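You operate a simulated robot arm through the tools that you are given. There is no shell and no other tool.

You are at the controls of a simulated robot arm. One attempt, no reset.

Task
Record a slate on the blue tape reel: hold the talk bar at least two seconds while it records.
Fine: then stop the tape and put the white safe-ready toggle back to safe; leave the reels on the cabinet alone. Where these are worked on the way, their far stop is far enough and under half their travel is too little: white safe-ready toggle.

It is judged by the outcome, as a careful person would: the job done as asked, and still so three seconds after it is handed in. It fails if anything else is knocked over, pushed out of place, dropped, spilled or broken.

Robot
A 6-joint arm with a two-finger parallel gripper, fixed in place. Base frame: the origin is at the foot of the arm, x ahead of it, y to its left, z up. Units: mm, degrees, N and s.
With the tool pointing down near the work surface it reaches from about 340 to 820 mm from the base axis. Its first joint turns from -166.0 to 166.0 degrees. Payload 3.43 kg.
The TCP is the grasp point between the finger pads, 34 mm short of the fingertips. In the tool frame z runs along the fingers and y along their closing line. Largest opening 128 mm; finger width 24, thickness 12; the body of the gripper, 48 by 130 mm, starts 96 mm behind the TCP.
Orientation is told as [roll, pitch, yaw] about the base's x, y, z axes, in that order, counted from this pose: with the fingers straight down and closing along the base's y, the tool's x points along the base's -x, its y along +y and its z along -z.

Tools
- The arm moves only by the tool arm_command. Its argument "deltas" is text: rows parted by semicolons, each of 7 numbers parted by spaces: the shift along the tool's x, y, z in units of 20 mm (1.0 is 20 mm), then the turn, a rotation vector about the tool's x, y, z in units of 4 degrees (1.0 is 4 degrees), then the opening, from 0 (shut) to 1 (fully open). In form: x y z wx wy wz jaw; .... A call has 1 to 20 rows; each row shifts and turns the commanded pose from where the row before left it, along the tool's axes as they then stand. A call with a number of a shift or a turn outside -1 to 1 is refused whole. Rows are played at 5 a second. More than 50 mm and 8.6 degrees between two rows, or a gripper value outside its range, and nothing of the call is played. A pose out of reach is approached as far as the arm can. The call stops where the force on the tool passes 90 N (or 10 N more than at its start, if that is more) or the arm is blocked; 0.2 s more then pass. Each finger travels about 45 mm/s and halts on what it meets, pressing with about 40 N; the grip force reading is that of the motor and also rises with nothing between the fingers. The clock runs only during rows and for 0.2 s after the last one: add rows that do not move to give the fingers time. The reply holds the time, the measured pose of the TCP, the force on the tool along the base axes, the opening and the grip force, in the units named above and with some noise, with the torque about the TCP (base axes, N m) and any sound that the robot's microphone picked up.
- Cameras (640 x 400 px; columns grow to the right, rows downward): "scene" is fixed at [49.8, 498.4, 1400.8]; the picture's right is [-0.63, -0.77, 0.00], its down [-0.35, 0.28, -0.89] and it looks along [0.69, -0.57, -0.45] (base axes); focal length 359 px, centre (320, 200). "wrist" rides on the gripper at [76, -11, -160] in the tool frame; the picture's right is [0.15, 0.99, 0.00], its down [-0.88, 0.13, -0.46] and it looks along [-0.45, 0.07, 0.89] (tool axes); focal length 234 px, centre (320, 200). There is no depth. A picture from a camera that has moved, and an enlarged one, comes with that camera's place and axes in the base frame and with its lens.
- grab_frame(camera): a new picture of that camera. The clock stands still meanwhile.
- close_up(camera, box): a new picture of the part [left, top, right, bottom] of that camera's present view, enlarged. The clock stands still meanwhile.
- sign_off(): hands the job in; it is judged then, once.

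Places have to be worked out from the pictures, the camera data and where the tool is seen. Open the gripper and draw the arm clear of the work before you hand the job in, unless the task says otherwise.

The tools are called as name(argument=value, ...) on one line, values as JSON. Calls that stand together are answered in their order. arm_command: Moves the arm, as the interface text tells. Its arguments: {"type":"object","properties":{"deltas":{"type":"string"}},"required":["deltas"]} The other tools are called the same way: grab_frame (camera) takes a picture; close_up (camera, box) takes an enlarged picture of a part of a camera's view; sign_off () hands the job in.

At the start:

```text
time: 0.0
ee_pos: [494.7, -56.3, 1118.5]
ee_rot: [0.0, 0.0, -0.1]
ft_force: [-0.5, -0.1, 1.1]
wrist_torque: [-0.01, 0.0, -0.03]
finger_gap: 127.9
gripper_force: 0.0
```

scene: 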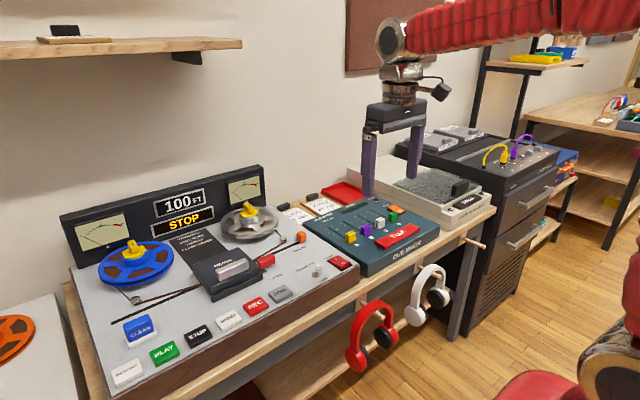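
wrist: 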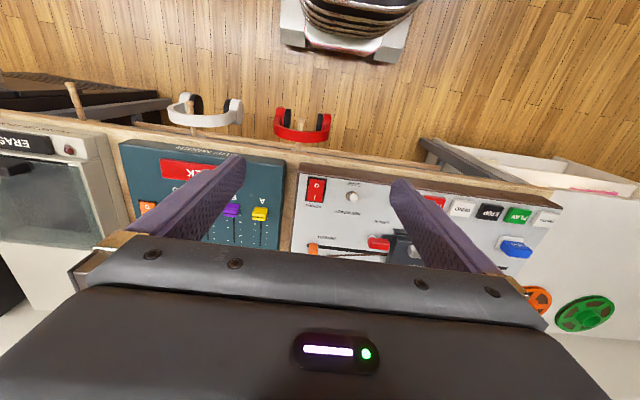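

I'll start by enlarging the scene to read the labels on the tape deck and the console.

close_up(camera="scene", box=[60, 160, 220, 260])

close_up(camera="scene", box=[200, 180, 360, 280])

close_up(camera="scene", box=[90, 270, 250, 370])

close_up(camera="scene", box=[220, 240, 380, 340])

close_up(camera="scene", box=[290, 180, 450, 280])

close_up(camera="scene", box=[340, 120, 580, 270])

```text
4.00 times, centred on (140, 210) of scene
camera zoom: at [49.8, 498.4, 1400.8], right [-0.63, -0.77, 0.0], down [-0.35, 0.28, -0.89], along [0.69, -0.57, -0.45], focal length 1438 px, centre (1040, 160)
```

zoom: 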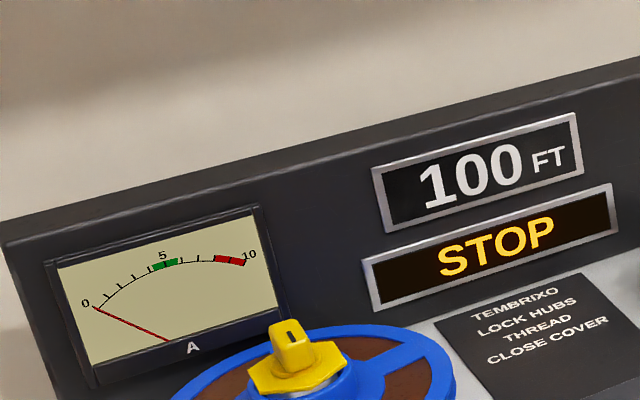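

```text
4.00 times, centred on (280, 230) of scene
camera zoom: at [49.8, 498.4, 1400.8], right [-0.63, -0.77, 0.0], down [-0.35, 0.28, -0.89], along [0.69, -0.57, -0.45], focal length 1438 px, centre (480, 80)
```

zoom: 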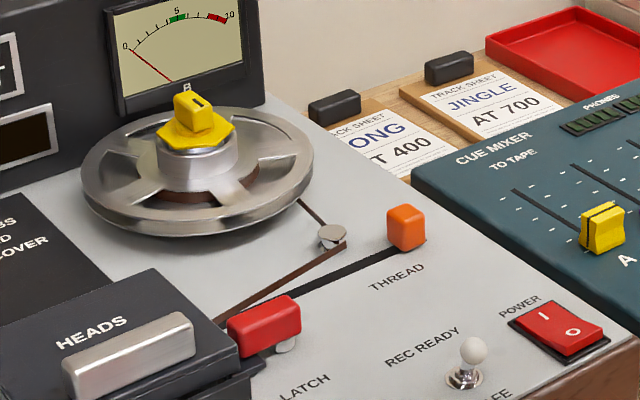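

```text
4.00 times, centred on (170, 320) of scene
camera zoom: at [49.8, 498.4, 1400.8], right [-0.63, -0.77, 0.0], down [-0.35, 0.28, -0.89], along [0.69, -0.57, -0.45], focal length 1438 px, centre (920, -280)
```

zoom: 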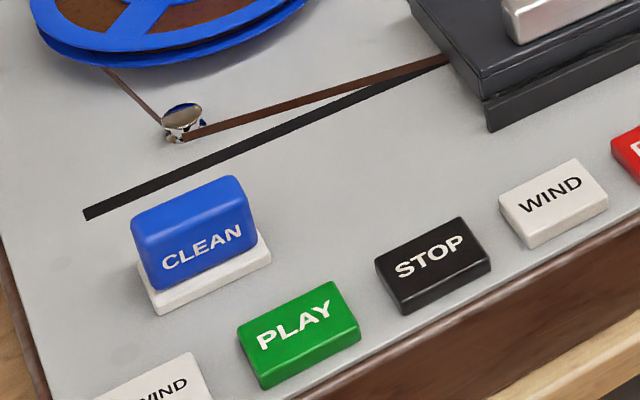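

```text
4.00 times, centred on (300, 290) of scene
camera zoom: at [49.8, 498.4, 1400.8], right [-0.63, -0.77, 0.0], down [-0.35, 0.28, -0.89], along [0.69, -0.57, -0.45], focal length 1438 px, centre (400, -160)
```

zoom: 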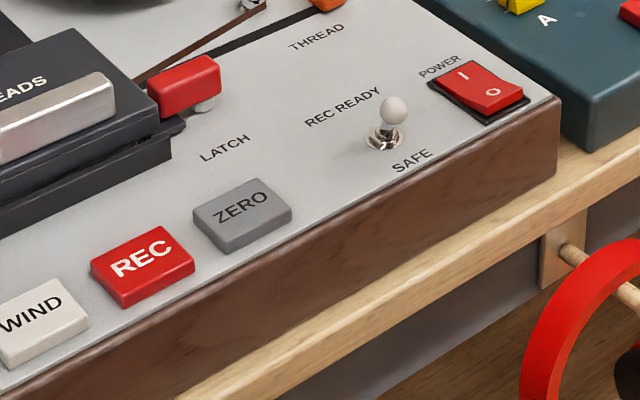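

```text
4.00 times, centred on (370, 230) of scene
camera zoom: at [49.8, 498.4, 1400.8], right [-0.63, -0.77, 0.0], down [-0.35, 0.28, -0.89], along [0.69, -0.57, -0.45], focal length 1438 px, centre (120, 80)
```

zoom: 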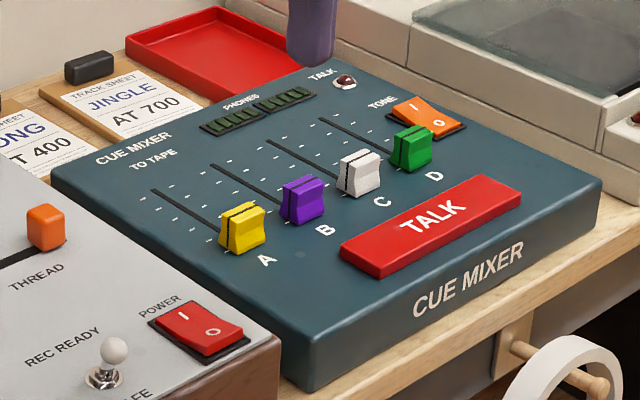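

```text
2.67 times, centred on (460, 195) of scene
camera zoom: at [49.8, 498.4, 1400.8], right [-0.63, -0.77, 0.0], down [-0.35, 0.28, -0.89], along [0.69, -0.57, -0.45], focal length 958 px, centre (-53, 213)
```

zoom: 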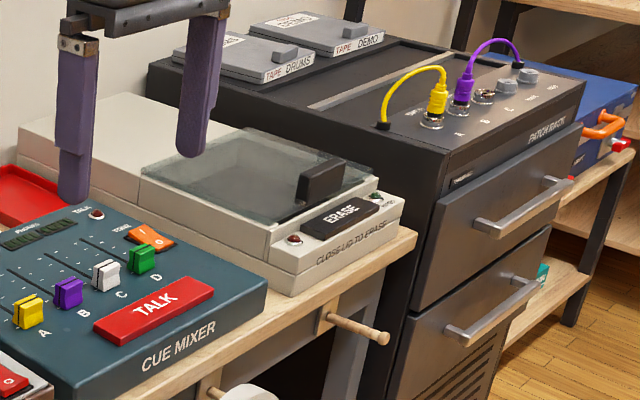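

The deck shows STOP at 100 FT, the tape looks threaded, and the white toggle leans toward SAFE. I place the toggle near (612, 51, 830), REC near (605, 229), STOP near (604, 358) and TALK near (594, -238). I'll lower the arm for a closer look from the wrist.

arm_command(deltas="-0.284 0.727 0.99 0 0 0 0.5; -0.284 0.727 0.99 0 0 0 0.5; -0.284 0.727 0.99 0 0 0 0.5; -0.284 0.727 0.99 0 0 0 0.5; -0.284 0.727 0.99 0 0 0 0.5; -0.284 0.727 0.99 0 0 0 0.5; -0.284 0.727 0.99 0 0 0 0.5; -0.284 0.727 0.99 0 0 0 0.5")

grab_frame(camera="wrist")

grab_frame(camera="scene")

```text
time: 1.8
ee_pos: [538.5, 60.5, 959.1]
ee_rot: [0.0, 0.0, 0.0]
ft_force: [0.3, 0.3, -0.2]
wrist_torque: [0.0, 0.04, 0.01]
finger_gap: 63.9
gripper_force: 0.1
```

```text
taken
camera wrist: at [463.2, 48.4, 1118.6], right [-0.15, 0.99, 0.0], down [0.88, 0.13, 0.46], along [0.45, 0.07, -0.89], focal length 234 px, centre (320, 200)
```

wrist: 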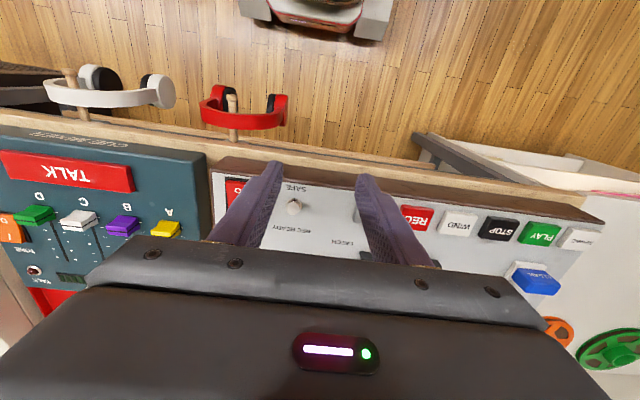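

```text
taken
```

scene: 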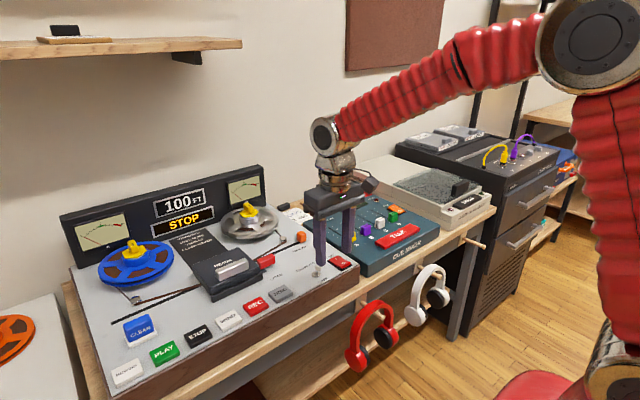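

The wrist camera now shows the toggle between the fingers and the button row to the right. I'll enlarge these parts to fix their positions.

close_up(camera="wrist", box=[220, 150, 380, 250])

close_up(camera="wrist", box=[390, 180, 550, 280])

close_up(camera="wrist", box=[0, 130, 200, 255])

close_up(camera="scene", box=[180, 220, 300, 295])

```text
4.00 times, centred on (300, 200) of wrist
camera zoom: at [463.2, 48.4, 1118.6], right [-0.15, 0.99, 0.0], down [0.88, 0.13, 0.46], along [0.45, 0.07, -0.89], focal length 937 px, centre (400, 200)
```

zoom: 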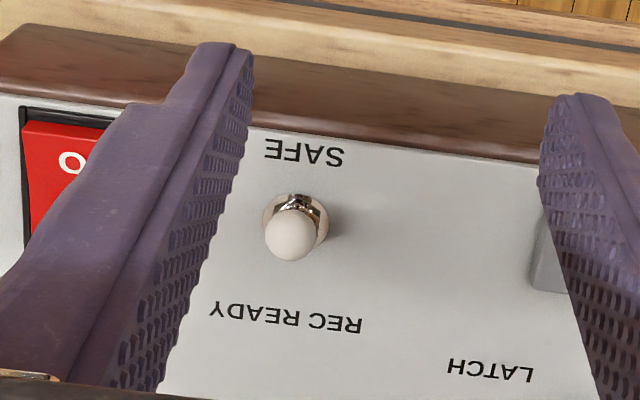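

```text
4.00 times, centred on (470, 230) of wrist
camera zoom: at [463.2, 48.4, 1118.6], right [-0.15, 0.99, 0.0], down [0.88, 0.13, 0.46], along [0.45, 0.07, -0.89], focal length 937 px, centre (-280, 80)
```

zoom: 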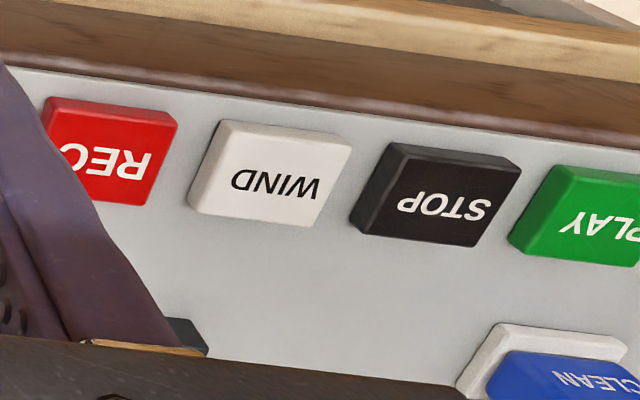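

```text
3.20 times, centred on (100, 192) of wrist
camera zoom: at [463.2, 48.4, 1118.6], right [-0.15, 0.99, 0.0], down [0.88, 0.13, 0.46], along [0.45, 0.07, -0.89], focal length 749 px, centre (1024, 224)
```

zoom: 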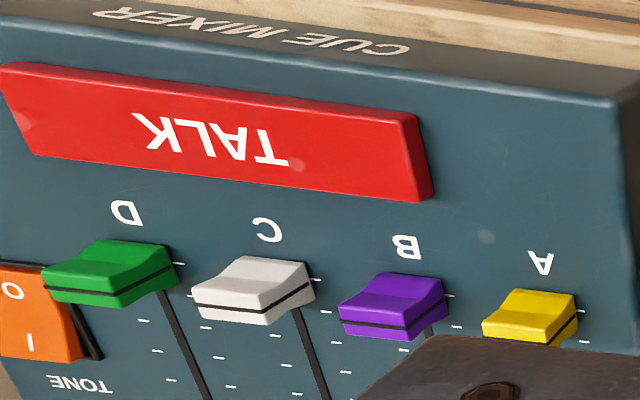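

```text
5.33 times, centred on (240, 258) of scene
camera zoom: at [49.8, 498.4, 1400.8], right [-0.63, -0.77, 0.0], down [-0.35, 0.28, -0.89], along [0.69, -0.57, -0.45], focal length 1917 px, centre (747, -107)
```

zoom: 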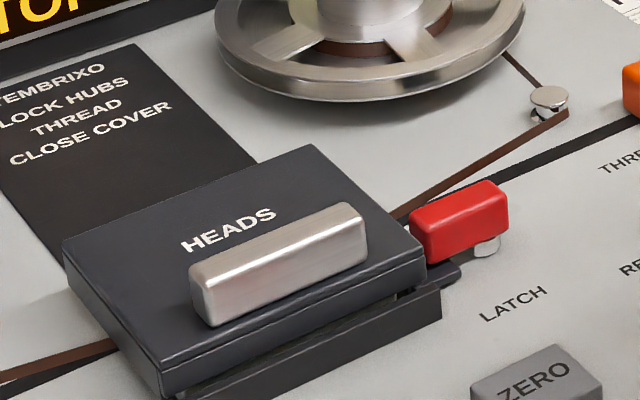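

Combining both views, I get the deck surface at z≈804 and the toggle ball at about (626, 34, 834), leaning toward the robot (SAFE). REC comes out near (622, 219, 820), STOP near (622, 351, 820), and TALK near (639, -303, 787). I'll shut the fingers and hover just on the robot side of the toggle to check.

arm_command(deltas="-0.95 -0.44 0.85 0 0 0 0; -0.95 -0.44 0.85 0 0 0 0; -0.95 -0.44 0.85 0 0 0 0; 0 0 0.9 0 0 0 0; 0 0 0 0 0 0 0")

grab_frame(camera="wrist")

close_up(camera="scene", box=[240, 200, 400, 300])

```text
time: 3.0
ee_pos: [596.6, 32.3, 890.5]
ee_rot: [0.0, -0.1, 0.0]
ft_force: [-0.6, -0.4, 0.2]
wrist_torque: [0.0, -0.03, 0.05]
finger_gap: 0.2
gripper_force: 33.1
```

```text
taken
camera wrist: at [520.9, 21.7, 1049.3], right [-0.15, 0.99, 0.0], down [0.88, 0.13, 0.46], along [0.45, 0.07, -0.89], focal length 234 px, centre (320, 200)
```

wrist: 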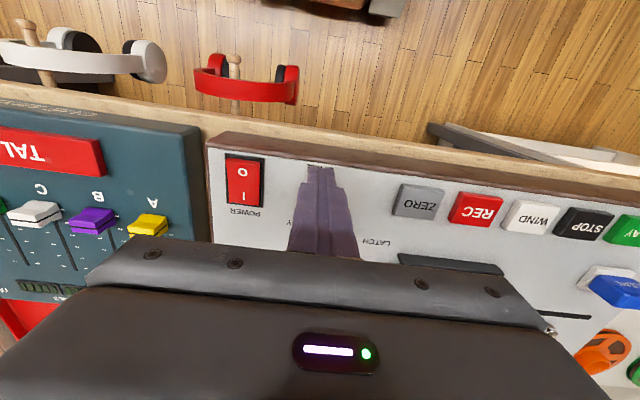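

```text
4.00 times, centred on (320, 250) of scene
camera zoom: at [49.8, 498.4, 1400.8], right [-0.63, -0.77, 0.0], down [-0.35, 0.28, -0.89], along [0.69, -0.57, -0.45], focal length 1438 px, centre (320, 0)
```

zoom: 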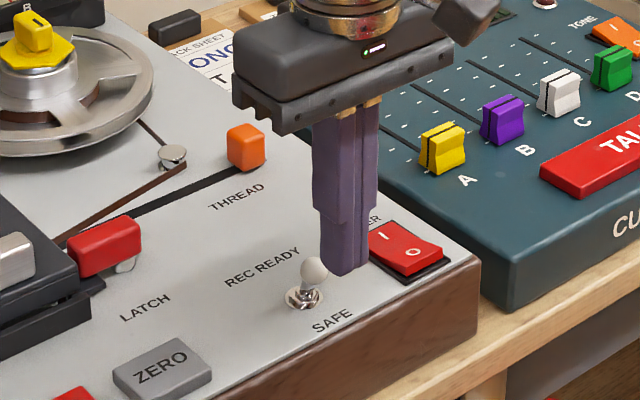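

The closed fingertip projects where I expected in the scene, so the calibration holds, and it sits about 8 mm on the robot side of the ball. I'll lower the tip to about z=824 and push the toggle away (+x) toward REC READY in small steps.

arm_command(deltas="0 0.08 0.8 0 0 0 0; 0 0 0.8 0 0 0 0; -0.4 0 0 0 0 0 0; -0.3 0 0 0 0 0 0; -0.3 0 0 0 0 0 0; -0.3 0 0 0 0 0 0")

close_up(camera="scene", box=[270, 230, 370, 292])

```text
time: 4.4
ee_pos: [623.2, 34.7, 859.7]
ee_rot: [0.0, 0.0, 0.1]
ft_force: [-0.4, -0.2, 0.3]
wrist_torque: [0.0, 0.01, 0.03]
finger_gap: 0.0
gripper_force: 33.3
```

```text
6.40 times, centred on (320, 261) of scene
camera zoom: at [49.8, 498.4, 1400.8], right [-0.63, -0.77, 0.0], down [-0.35, 0.28, -0.89], along [0.69, -0.57, -0.45], focal length 2300 px, centre (320, -190)
```

zoom: 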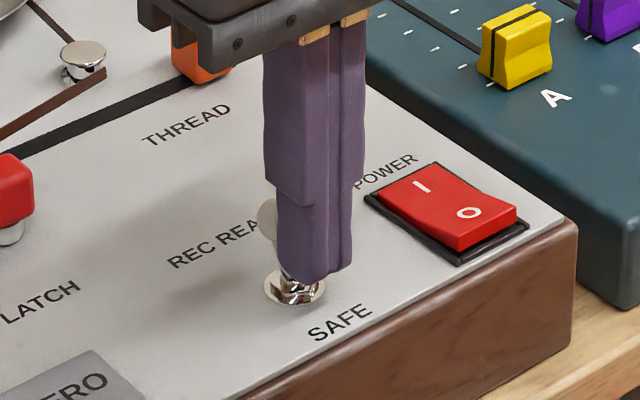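

The ball has swung to the far side of the finger with no force left on the tool. I'll nudge a few mm more to make sure it reaches the stop, then back off and check.

arm_command(deltas="-0.2 0 0 0 0 0 0; -0.15 0 0 0 0 0 0; 0 0 0 0 0 0 0")

close_up(camera="scene", box=[270, 230, 370, 292])

```text
time: 5.2
ee_pos: [623.6, 33.9, 860.8]
ee_rot: [0.0, 0.6, 0.0]
ft_force: [-53.9, -1.1, 24.8]
wrist_torque: [0.2, 1.53, -0.07]
finger_gap: 0.1
gripper_force: 32.8
```

```text
6.40 times, centred on (320, 261) of scene
camera zoom: at [49.8, 498.4, 1400.8], right [-0.63, -0.77, 0.0], down [-0.35, 0.28, -0.89], along [0.69, -0.57, -0.45], focal length 2300 px, centre (320, -190)
```

zoom: 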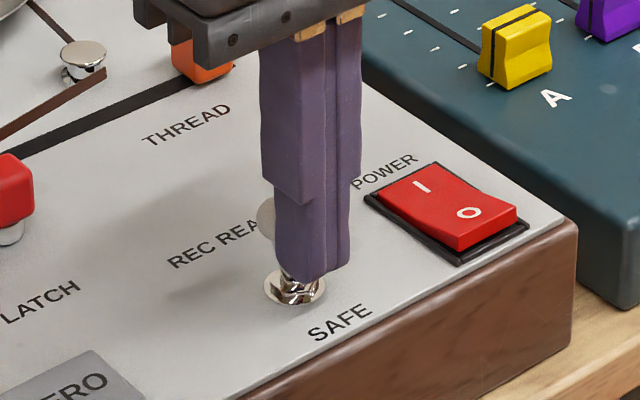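

The toggle is at its far stop, with 54 N of resistance. I'll back off, rise, and move over to hover above REC at about (622, 219).

arm_command(deltas="0.6 0 0 0 0 0 0; 0.4 0 0 0 0 0 0; 0 0 -1 0 0 0 0; 0 0 -1 0 0 0 0; 0 0.95 0 0 0 0 0; 0 0.95 0 0 0 0 0; 0 0.95 0 0 0 0 0; 0 0.95 0 0 0 0 0; -0.1 0.95 0 0 0 0 0; -0.1 0.95 0 0 0 0 0; -0.1 0.95 0 0 0 0 0; -0.1 0.95 0 0 0 0 0; -0.1 0.95 0 0 0 0 0; -0.1 0.7 0 0 0 0 0; 0 0 0 0 0 0 0")

grab_frame(camera="wrist")

grab_frame(camera="scene")

close_up(camera="scene", box=[220, 230, 380, 330])

```text
time: 8.4
ee_pos: [622.1, 221.3, 900.3]
ee_rot: [0.0, 0.0, -0.1]
ft_force: [0.2, 0.5, -0.1]
wrist_torque: [0.0, 0.05, -0.03]
finger_gap: 0.1
gripper_force: 32.8
```

```text
taken
camera wrist: at [546.3, 208.6, 1058.2], right [-0.15, 0.99, 0.0], down [0.88, 0.13, 0.46], along [0.45, 0.07, -0.89], focal length 234 px, centre (320, 200)
```

wrist: 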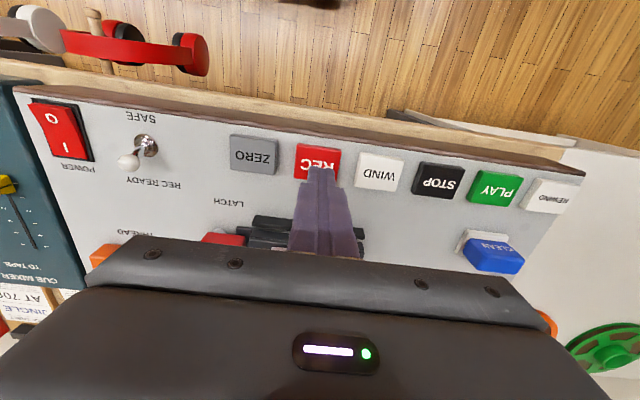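

```text
taken
```

scene: 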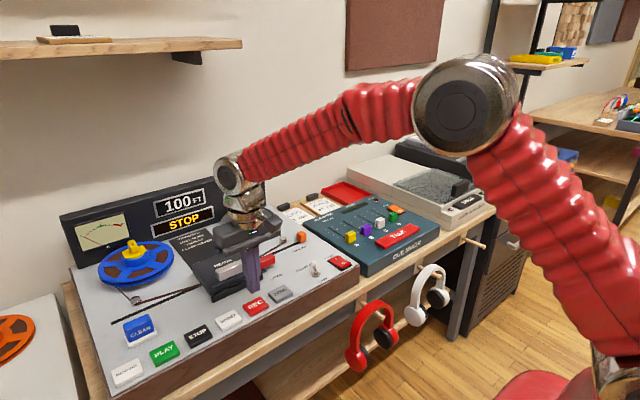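

```text
4.00 times, centred on (300, 280) of scene
camera zoom: at [49.8, 498.4, 1400.8], right [-0.63, -0.77, 0.0], down [-0.35, 0.28, -0.89], along [0.69, -0.57, -0.45], focal length 1438 px, centre (400, -120)
```

zoom: 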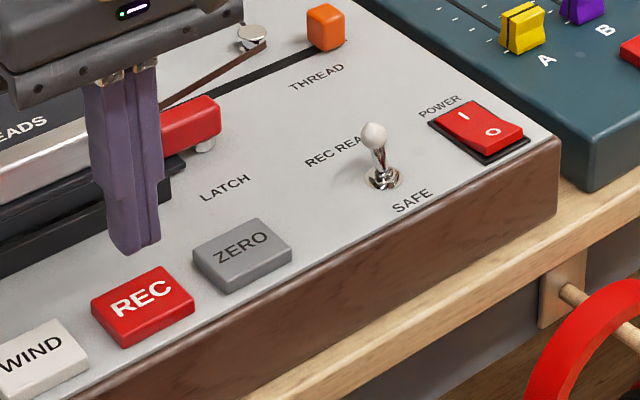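

The toggle now leans to REC READY, and the refined REC position is about (620, 219) with its top near z=822. I'll lower onto REC and press gently in small steps.

arm_command(deltas="0.08 -0.1 0.9 0 0 0 0; 0 0 0.9 0 0 0 0; 0 0 0.3 0 0 0 0; 0 0 0.2 0 0 0 0; 0 0 0.15 0 0 0 0")

close_up(camera="scene", box=[180, 230, 340, 330])

close_up(camera="scene", box=[60, 160, 220, 260])

```text
time: 9.6
ee_pos: [619.7, 217.3, 850.7]
ee_rot: [0.0, 0.0, -0.1]
ft_force: [0.9, 0.2, 1.6]
wrist_torque: [0.01, -0.04, 0.02]
finger_gap: 0.0
gripper_force: 32.6
heard: click
```

```text
4.00 times, centred on (260, 280) of scene
camera zoom: at [49.8, 498.4, 1400.8], right [-0.63, -0.77, 0.0], down [-0.35, 0.28, -0.89], along [0.69, -0.57, -0.45], focal length 1438 px, centre (560, -120)
```

zoom: 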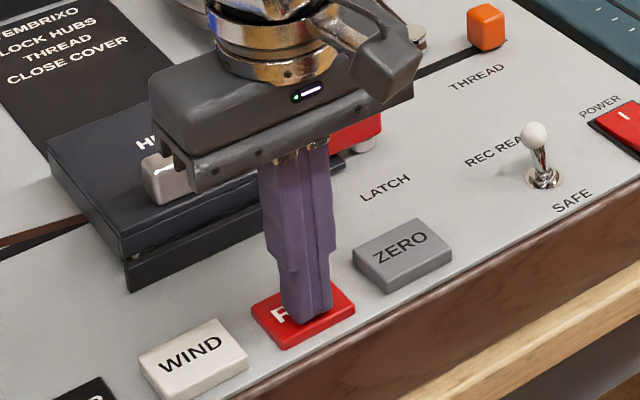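

```text
4.00 times, centred on (140, 210) of scene
camera zoom: at [49.8, 498.4, 1400.8], right [-0.63, -0.77, 0.0], down [-0.35, 0.28, -0.89], along [0.69, -0.57, -0.45], focal length 1438 px, centre (1040, 160)
```

zoom: 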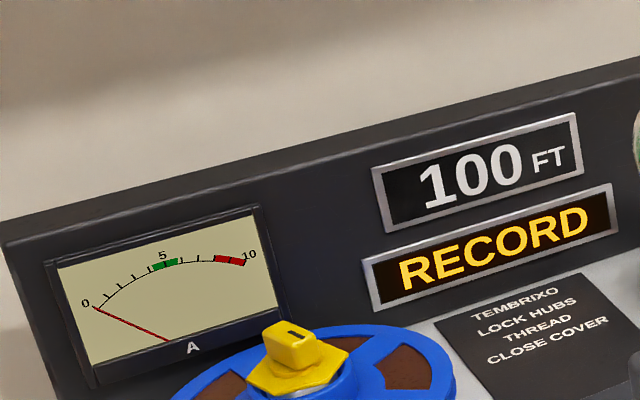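

The display now reads RECORD. I'll lift clear and travel across toward the TALK bar, keeping well above the toggle.

arm_command(deltas="0 0 -1 0 0 0 0; 0 -1 -1 0 0 0 0; 0 -1 -0.6 0 0 0 0; -0.05 -1 0 0 0 0 0; -0.05 -1 0 0 0 0 0; -0.05 -1 0 0 0 0 0; -0.05 -1 0 0 0 0 0; -0.05 -1 0 0 0 0 0; -0.05 -1 0 0 0 0 0; -0.05 -1 0 0 0 0 0; -0.05 -1 0 0 0 0 0; -0.05 -1 0 0 0 0 0; -0.05 -1 0 0 0 0 0; -0.05 -1 0 0 0 0 0; -0.05 -1 0 0 0 0 0; -0.05 -1 0 0 0 0 0; -0.05 -1 0 0 0 0 0; -0.05 -1 0 0 0 0 0; -0.05 -1 0 0 0 0 0; -0.05 -1 0 0 0 0 0")

grab_frame(camera="wrist")

grab_frame(camera="scene")

close_up(camera="scene", box=[60, 160, 220, 260])

close_up(camera="scene", box=[320, 180, 480, 280])

```text
time: 13.8
ee_pos: [637.9, -162.4, 901.7]
ee_rot: [0.1, 0.1, 0.0]
ft_force: [-0.1, 0.3, 1.3]
wrist_torque: [-0.03, 0.02, 0.0]
finger_gap: 0.2
gripper_force: 33.1
```

```text
taken
camera wrist: at [561.4, -174.5, 1060.8], right [-0.15, 0.99, 0.0], down [0.88, 0.13, 0.46], along [0.45, 0.07, -0.89], focal length 234 px, centre (320, 200)
```

wrist: 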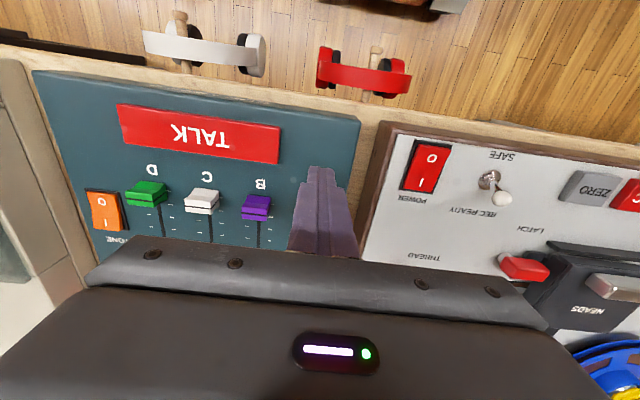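

```text
taken
```

scene: 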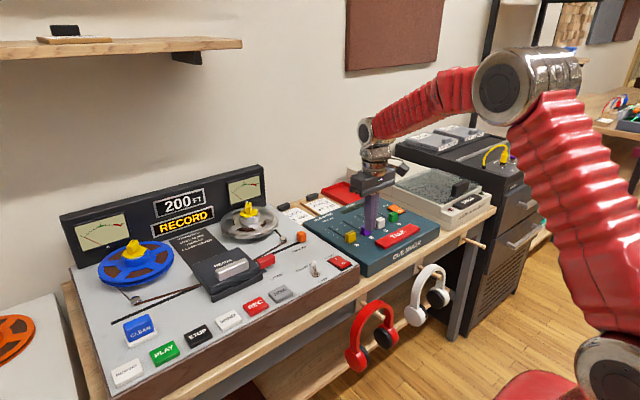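

```text
4.00 times, centred on (140, 210) of scene
camera zoom: at [49.8, 498.4, 1400.8], right [-0.63, -0.77, 0.0], down [-0.35, 0.28, -0.89], along [0.69, -0.57, -0.45], focal length 1438 px, centre (1040, 160)
```

zoom: 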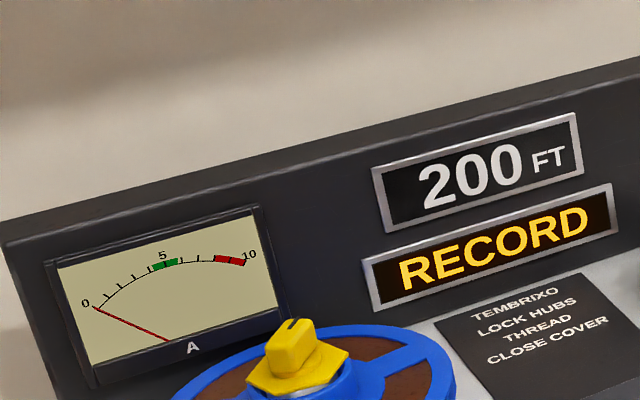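

```text
4.00 times, centred on (400, 230) of scene
camera zoom: at [49.8, 498.4, 1400.8], right [-0.63, -0.77, 0.0], down [-0.35, 0.28, -0.89], along [0.69, -0.57, -0.45], focal length 1438 px, centre (0, 80)
```

zoom: 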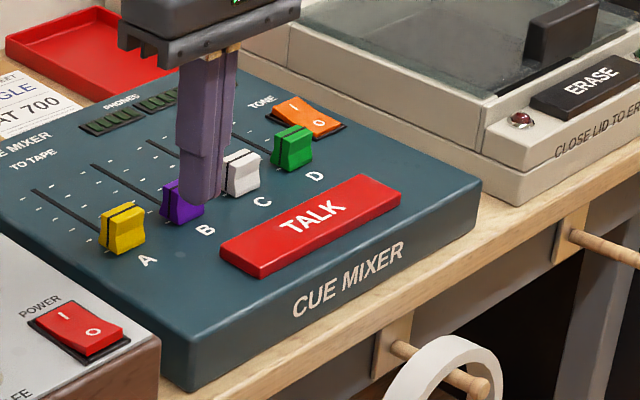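

The counter has jumped from 100 to 200 FT in about 4 s, and a track sheet mentions a SONG at 400. Time stands still while I look, so I'll read the sheets and the bar before choosing the next move.

close_up(camera="scene", box=[272, 178, 352, 228])

close_up(camera="wrist", box=[80, 80, 320, 230])

close_up(camera="scene", box=[140, 180, 220, 230])

close_up(camera="scene", box=[80, 220, 200, 295])

```text
8.00 times, centred on (312, 203) of scene
camera zoom: at [49.8, 498.4, 1400.8], right [-0.63, -0.77, 0.0], down [-0.35, 0.28, -0.89], along [0.69, -0.57, -0.45], focal length 2875 px, centre (384, 176)
```

zoom: 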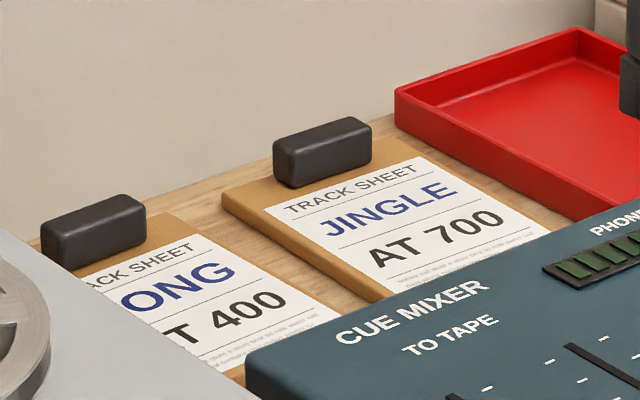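

```text
2.67 times, centred on (200, 155) of wrist
camera zoom: at [561.4, -174.5, 1060.8], right [-0.15, 0.99, 0.0], down [0.88, 0.13, 0.46], along [0.45, 0.07, -0.89], focal length 624 px, centre (640, 320)
```

zoom: 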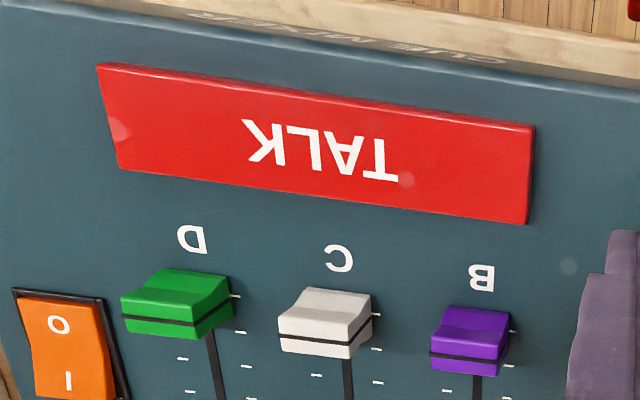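

```text
8.00 times, centred on (180, 205) of scene
camera zoom: at [49.8, 498.4, 1400.8], right [-0.63, -0.77, 0.0], down [-0.35, 0.28, -0.89], along [0.69, -0.57, -0.45], focal length 2875 px, centre (1440, 160)
```

zoom: 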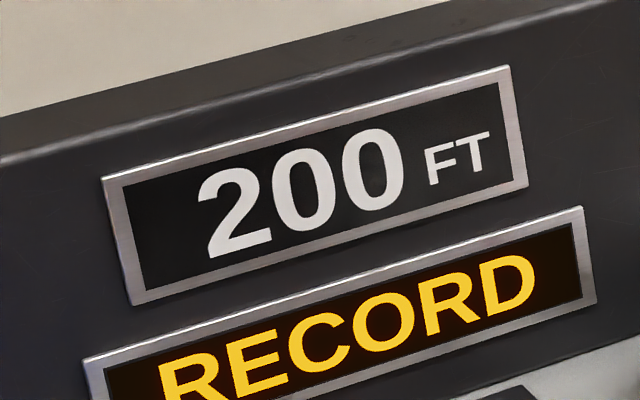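

```text
5.33 times, centred on (140, 258) of scene
camera zoom: at [49.8, 498.4, 1400.8], right [-0.63, -0.77, 0.0], down [-0.35, 0.28, -0.89], along [0.69, -0.57, -0.45], focal length 1917 px, centre (1280, -107)
```

zoom: 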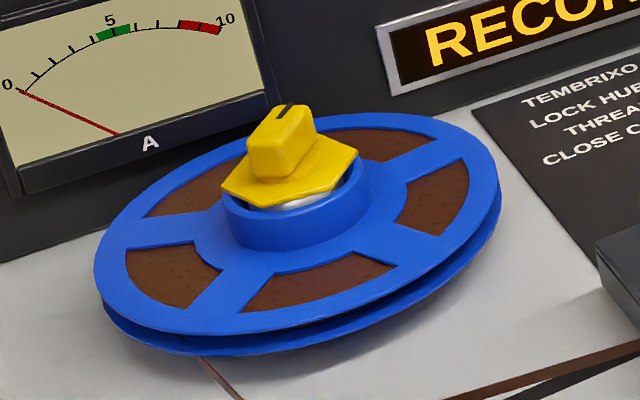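

The TALK bar is about 440 mm away and STOP is 513 mm the other way. At roughly 24 FT/s, going to TALK, holding, and then returning to STOP would run the recording into the SONG at 400. The careful choice is to stop now, rewind, and retake with a quicker route. I'll head for STOP, turning the tool to 44° yaw on the way so each row covers more ground.

arm_command(deltas="0.08 1 0 0 0 1 0; 0.15 1 0 0 0 1 0; 0.22 1 0 0 0 1 0; 0.293 1 0 0 0 1 0; 0.367 1 0 0 0 1 0; 0.444 1 0 0 0 1 0; 0.525 1 0 0 0 1 0; 0.612 1 0 0 0 1 0; 0.705 1 0 0 0 1 0; 0.806 1 0 0 0 1 0; 0.839 1 0 0 0 1 0; 0.966 1 0 0 0 0 0; 0.966 1 0 0 0 0 0; 0.966 1 0.25 0 0 0 0; 0.966 1 0.25 0 0 0 0; 0.966 1 0.25 0 0 0 0; 0.966 1 0.25 0 0 0 0; 0.966 1 0.25 0 0 0 0; 0.966 1 0.25 0 0 0 0; 0.966 1 0.25 0 0 0 0")

close_up(camera="scene", box=[60, 160, 220, 260])

close_up(camera="scene", box=[120, 270, 280, 370])

grab_frame(camera="wrist")

```text
time: 18.0
ee_pos: [621.6, 334.8, 867.3]
ee_rot: [0.1, 0.0, -44.0]
ft_force: [-0.2, -0.5, -0.2]
wrist_torque: [-0.03, -0.04, 0.03]
finger_gap: 0.0
gripper_force: 33.5
```

```text
4.00 times, centred on (140, 210) of scene
camera zoom: at [49.8, 498.4, 1400.8], right [-0.63, -0.77, 0.0], down [-0.35, 0.28, -0.89], along [0.69, -0.57, -0.45], focal length 1438 px, centre (1040, 160)
```

zoom: 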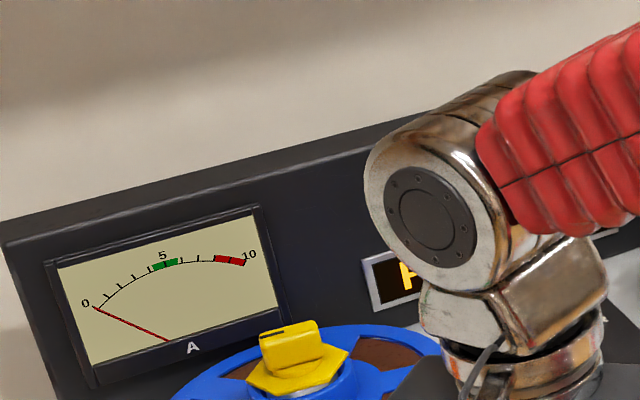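

```text
4.00 times, centred on (200, 320) of scene
camera zoom: at [49.8, 498.4, 1400.8], right [-0.63, -0.77, 0.0], down [-0.35, 0.28, -0.89], along [0.69, -0.57, -0.45], focal length 1438 px, centre (800, -280)
```

zoom: 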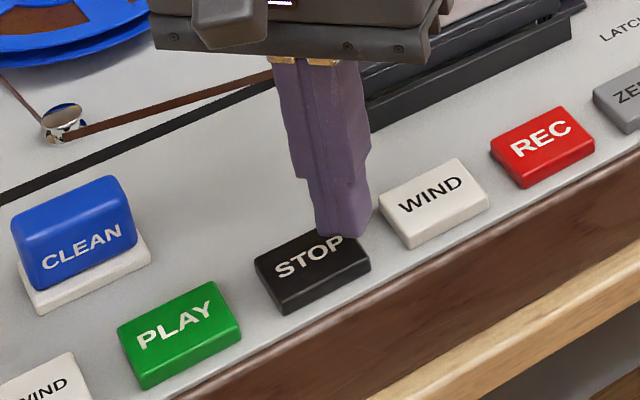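

```text
taken
camera wrist: at [559.7, 378.8, 1025.6], right [0.58, 0.81, 0.0], down [0.72, -0.52, 0.46], along [0.37, -0.27, -0.89], focal length 234 px, centre (320, 200)
```

wrist: 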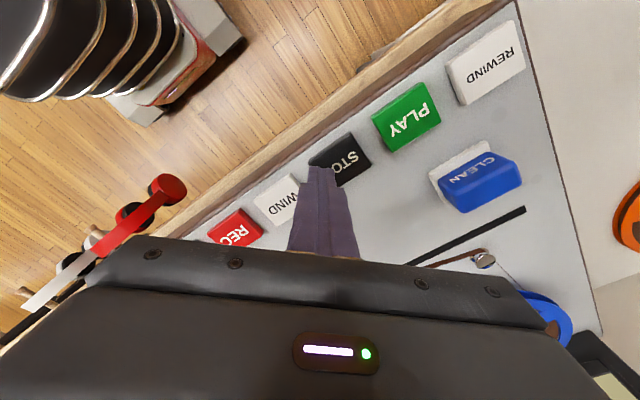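

The tip is just above the near edge of STOP, so it needs about 17 mm more in y before pressing. I'll press STOP now.

arm_command(deltas="0.59 0.61 0.35 0 0 0 0; 0 0 0.35 0 0 0 0; 0 0 0.2 0 0 0 0")

close_up(camera="scene", box=[60, 160, 260, 285])

close_up(camera="scene", box=[120, 270, 280, 370])

```text
time: 18.8
ee_pos: [622.7, 351.1, 849.1]
ee_rot: [0.1, 0.1, -44.1]
ft_force: [-0.5, -0.6, 4.3]
wrist_torque: [-0.04, 0.01, 0.02]
finger_gap: 0.0
gripper_force: 33.3
heard: click
```

```text
3.20 times, centred on (160, 222) of scene
camera zoom: at [49.8, 498.4, 1400.8], right [-0.63, -0.77, 0.0], down [-0.35, 0.28, -0.89], along [0.69, -0.57, -0.45], focal length 1150 px, centre (832, 128)
```

zoom: 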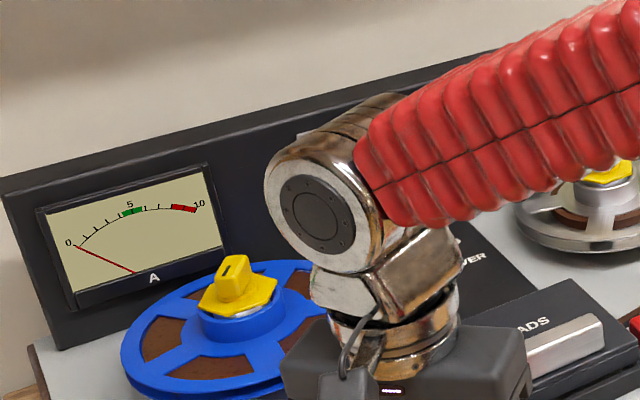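

```text
4.00 times, centred on (200, 320) of scene
camera zoom: at [49.8, 498.4, 1400.8], right [-0.63, -0.77, 0.0], down [-0.35, 0.28, -0.89], along [0.69, -0.57, -0.45], focal length 1438 px, centre (800, -280)
```

zoom: 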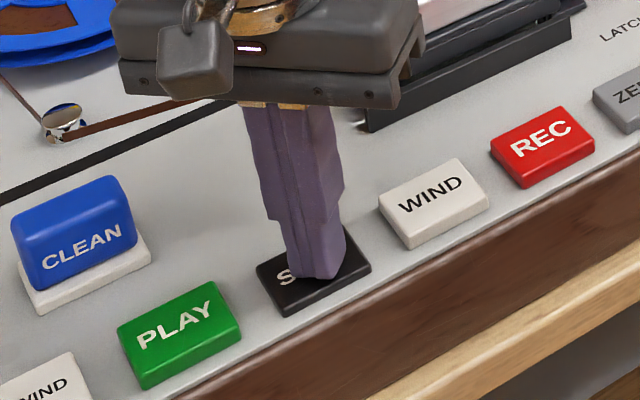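

I heard the STOP click, but the arm hides the display. I'll lift straight up and slide back a little to read it.

arm_command(deltas="0 0 -1 0 0 0 0; 0 0 -1 0 0 0 0; -0.966 -1 0 0 0 0 0; -0.966 -1 0 0 0 0 0; -0.966 -1 0 0 0 0 0; -0.966 -1 0 0 0 0 0; 0 0 0 0 0 0 0")

grab_frame(camera="scene")

close_up(camera="scene", box=[60, 160, 260, 285])

```text
time: 20.4
ee_pos: [623.7, 240.3, 889.5]
ee_rot: [-0.1, 0.0, -44.1]
ft_force: [0.1, -0.5, -0.3]
wrist_torque: [-0.02, 0.0, 0.01]
finger_gap: 0.1
gripper_force: 33.2
```

```text
taken
```

scene: 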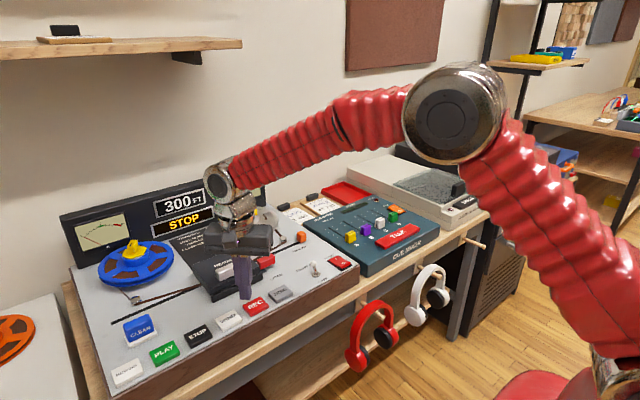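

```text
3.20 times, centred on (160, 222) of scene
camera zoom: at [49.8, 498.4, 1400.8], right [-0.63, -0.77, 0.0], down [-0.35, 0.28, -0.89], along [0.69, -0.57, -0.45], focal length 1150 px, centre (832, 128)
```

zoom: 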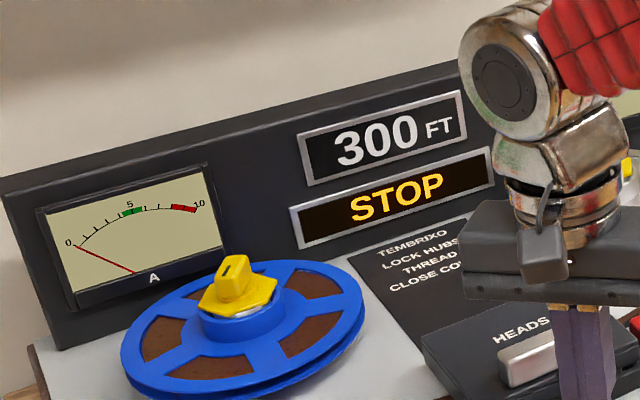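

The deck shows STOP at 300 FT, so the song at 400 is untouched and the counter moves in steps of 100. I'll rewind toward the start and then retake. First I'll hover over REWIND, which should be near (622, 483).

arm_command(deltas="0.966 1 0 0 0 0 0; 0.966 1 0 0 0 0 0; 0.966 1 0 0 0 0 0; 0.966 1 0 0 0 0 0; 0.966 1 0 0 0 0 0; 0.966 1 0 0 0 0 0; 0.966 1 0 0 0 0 0; 0.966 1 0 0 0 0 0; 0.715 0.74 0 0 0 0 0; 0 0 0.5 0 0 0 0; 0 0 0 0 0 0 0")

grab_frame(camera="wrist")

grab_frame(camera="scene")

close_up(camera="scene", box=[60, 300, 220, 400])

```text
time: 22.8
ee_pos: [623.5, 482.4, 878.5]
ee_rot: [0.1, 0.0, -44.1]
ft_force: [0.2, -0.9, -0.1]
wrist_torque: [-0.04, -0.01, 0.0]
finger_gap: 0.0
gripper_force: 33.0
```

```text
taken
camera wrist: at [560.3, 527.5, 1037.5], right [0.58, 0.81, 0.0], down [0.72, -0.52, 0.46], along [0.37, -0.27, -0.89], focal length 234 px, centre (320, 200)
```

wrist: 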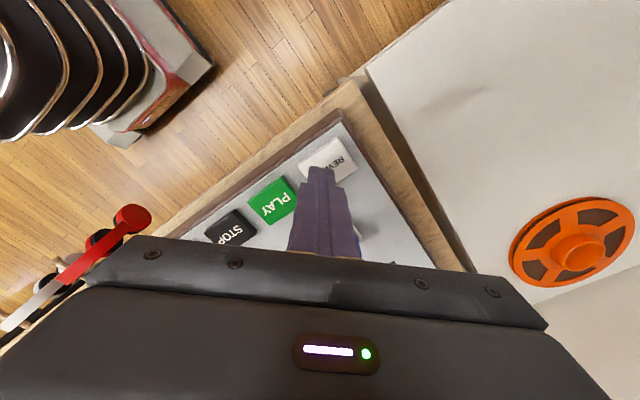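

```text
taken
```

scene: 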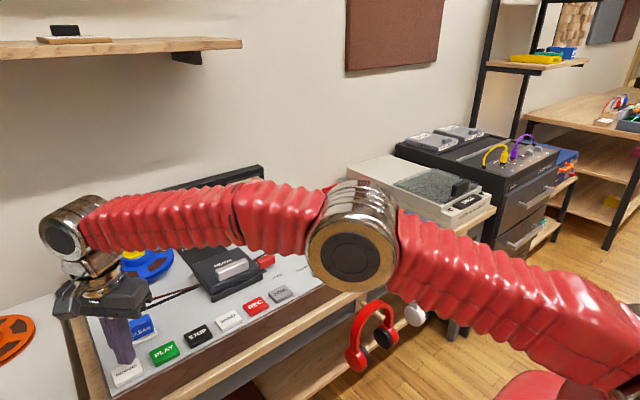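

```text
4.00 times, centred on (140, 350) of scene
camera zoom: at [49.8, 498.4, 1400.8], right [-0.63, -0.77, 0.0], down [-0.35, 0.28, -0.89], along [0.69, -0.57, -0.45], focal length 1438 px, centre (1040, -400)
```

zoom: 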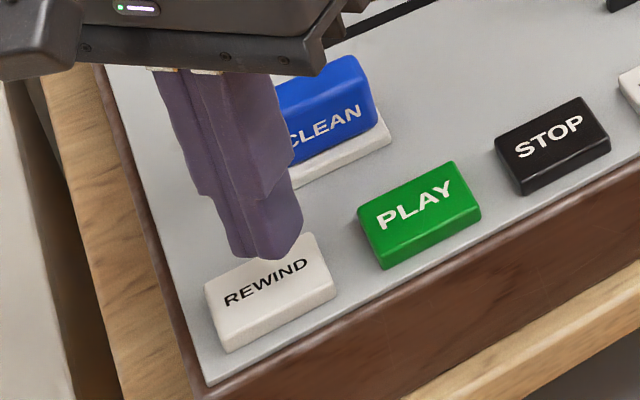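

REWIND's centre is about (621, 489), so I'll shift 5 mm left. I'll press it, hop straight to STOP, and press that so the rewind stays short, then read the counter.

arm_command(deltas="0.18 0.18 0.6 0 0 0 0; 0 0 0.6 0 0 0 0; 0 0 0.28 0 0 0 0; 0 0 -0.9 0 0 0 0; -0.966 -1 0 0 0 0 0; -0.966 -1 0 0 0 0 0; -0.966 -1 0 0 0 0 0; -0.966 -1 0 0 0 0 0; -0.966 -1 0 0 0 0 0; 0 0 0.5 0 0 0 0; 0 0 0.42 0 0 0 0")

close_up(camera="scene", box=[60, 160, 260, 285])

close_up(camera="scene", box=[80, 280, 240, 380])

```text
time: 25.2
ee_pos: [623.1, 349.9, 849.0]
ee_rot: [0.0, 0.0, -44.1]
ft_force: [-0.6, -1.5, 4.5]
wrist_torque: [-0.06, 0.01, 0.0]
finger_gap: 0.4
gripper_force: 33.1
heard: click, click
```

```text
3.20 times, centred on (160, 222) of scene
camera zoom: at [49.8, 498.4, 1400.8], right [-0.63, -0.77, 0.0], down [-0.35, 0.28, -0.89], along [0.69, -0.57, -0.45], focal length 1150 px, centre (832, 128)
```

zoom: 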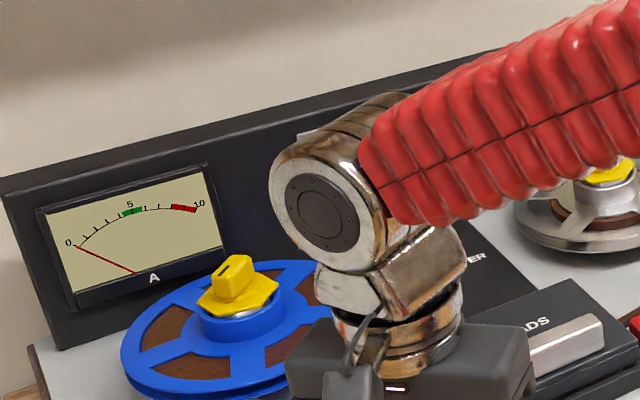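

```text
4.00 times, centred on (160, 330) of scene
camera zoom: at [49.8, 498.4, 1400.8], right [-0.63, -0.77, 0.0], down [-0.35, 0.28, -0.89], along [0.69, -0.57, -0.45], focal length 1438 px, centre (960, -320)
```

zoom: 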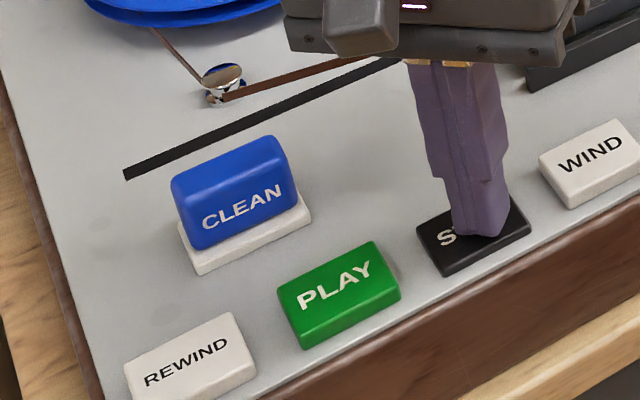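

I heard two clicks, so REWIND and STOP both registered. I'll lift and slide back to read the counter.

arm_command(deltas="0 0 -1 0 0 0 0; 0 0 -1 0 0 0 0; -0.966 -1 0 0 0 0 0; -0.966 -1 0 0 0 0 0; -0.966 -1 0 0 0 0 0; -0.966 -1 0 0 0 0 0; 0 0 0 0 0 0 0")

close_up(camera="scene", box=[60, 160, 260, 285])

```text
time: 26.8
ee_pos: [624.2, 237.3, 889.4]
ee_rot: [0.1, -0.1, -44.1]
ft_force: [-0.5, -0.5, 0.2]
wrist_torque: [0.01, 0.0, -0.06]
finger_gap: 0.0
gripper_force: 33.3
```

```text
3.20 times, centred on (160, 222) of scene
camera zoom: at [49.8, 498.4, 1400.8], right [-0.63, -0.77, 0.0], down [-0.35, 0.28, -0.89], along [0.69, -0.57, -0.45], focal length 1150 px, centre (832, 128)
```

zoom: 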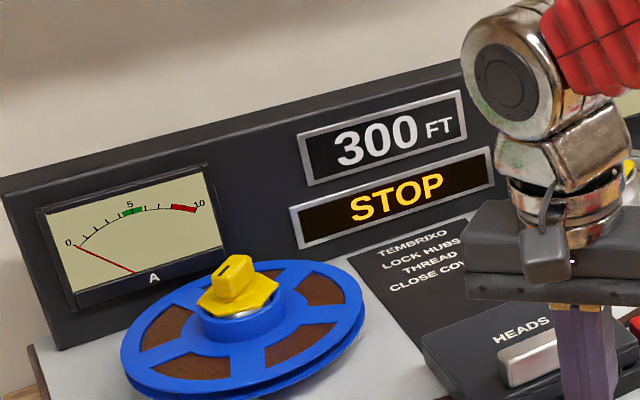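

The counter still reads 300, so rewinding is slower than I guessed. I'll press REWIND again and this time come back to the spot where I can see the display while it runs.

arm_command(deltas="0.966 1 0 0 0 0 0; 0.966 1 0 0 0 0 0; 0.966 1 0 0 0 0 0; 0.966 1 0 0 0 0 0; 0.966 1 0 0 0 0 0; 0.966 1 0 0 0 0 0; 0.966 1 0.3 0 0 0 0; 0.966 1 0.3 0 0 0 0; 0.966 1 0.3 0 0 0 0; 0 0 0.6 0 0 0 0; 0 0 0.53 0 0 0 0; 0 0 -1 0 0 0 0; -0.966 -1 -0.5 0 0 0 0; -0.966 -1 -0.5 0 0 0 0; -0.966 -1 0 0 0 0 0; -0.966 -1 0 0 0 0 0; -0.966 -1 0 0 0 0 0; -0.966 -1 0 0 0 0 0; -0.966 -1 0 0 0 0 0; -0.966 -1 0 0 0 0 0")

close_up(camera="scene", box=[60, 160, 260, 285])

```text
time: 31.0
ee_pos: [623.2, 266.1, 889.3]
ee_rot: [0.1, 0.0, -44.0]
ft_force: [0.0, -0.3, 0.7]
wrist_torque: [-0.01, 0.01, -0.03]
finger_gap: 0.2
gripper_force: 33.1
heard: click
```

```text
3.20 times, centred on (160, 222) of scene
camera zoom: at [49.8, 498.4, 1400.8], right [-0.63, -0.77, 0.0], down [-0.35, 0.28, -0.89], along [0.69, -0.57, -0.45], focal length 1150 px, centre (832, 128)
```

zoom: 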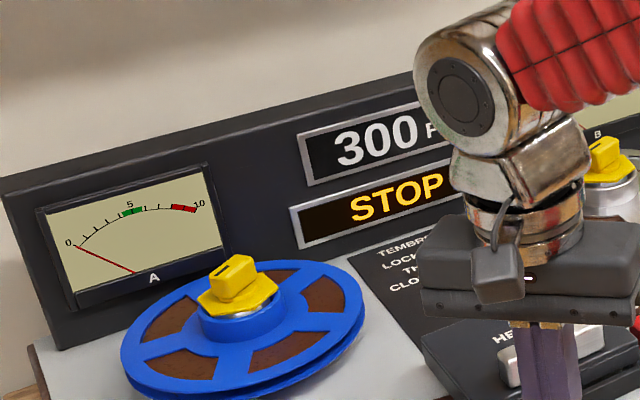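

The deck is still in STOP at 300, so REWIND probably only runs while it is held down. I'll go back, hold it for a couple of seconds, and then check the counter.

arm_command(deltas="0.966 1 0 0 0 0 0; 0.966 1 0 0 0 0 0; 0.966 1 0 0 0 0 0; 0.966 1 0 0 0 0 0; 0.966 1 0 0 0 0 0; 0.966 1 0.3 0 0 0 0; 0.966 1 0.3 0 0 0 0; 0.966 1 0.3 0 0 0 0; 0 0 0.6 0 0 0 0; 0 0 0.53 0 0 0 0; 0 0 0 0 0 0 0; 0 0 0 0 0 0 0; 0 0 0 0 0 0 0; 0 0 0 0 0 0 0; 0 0 0 0 0 0 0; 0 0 0 0 0 0 0; 0 0 0 0 0 0 0; 0 0 0 0 0 0 0; 0 0 0 0 0 0 0; 0 0 0 0 0 0 0")

grab_frame(camera="scene")

grab_frame(camera="wrist")

```text
time: 35.2
ee_pos: [622.1, 488.1, 849.1]
ee_rot: [0.0, 0.0, -44.1]
ft_force: [0.3, 1.8, 7.3]
wrist_torque: [0.07, 0.04, 0.02]
finger_gap: 0.0
gripper_force: 32.6
heard: click
```

```text
taken
```

scene: 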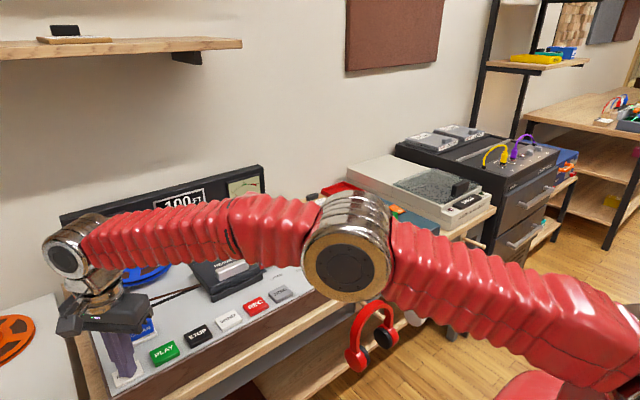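

```text
taken
camera wrist: at [560.7, 532.2, 1007.2], right [0.58, 0.81, 0.0], down [0.72, -0.52, 0.46], along [0.37, -0.27, -0.89], focal length 234 px, centre (320, 200)
```

wrist: 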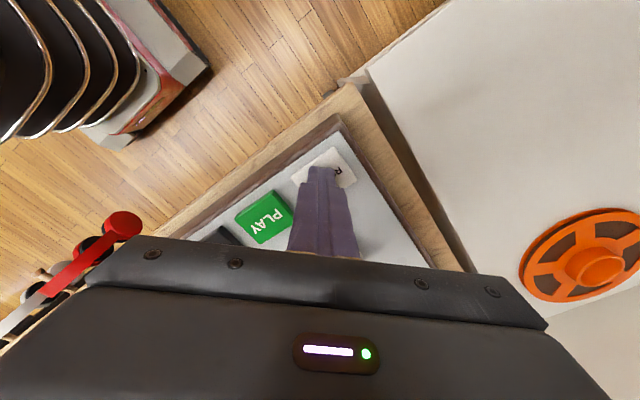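

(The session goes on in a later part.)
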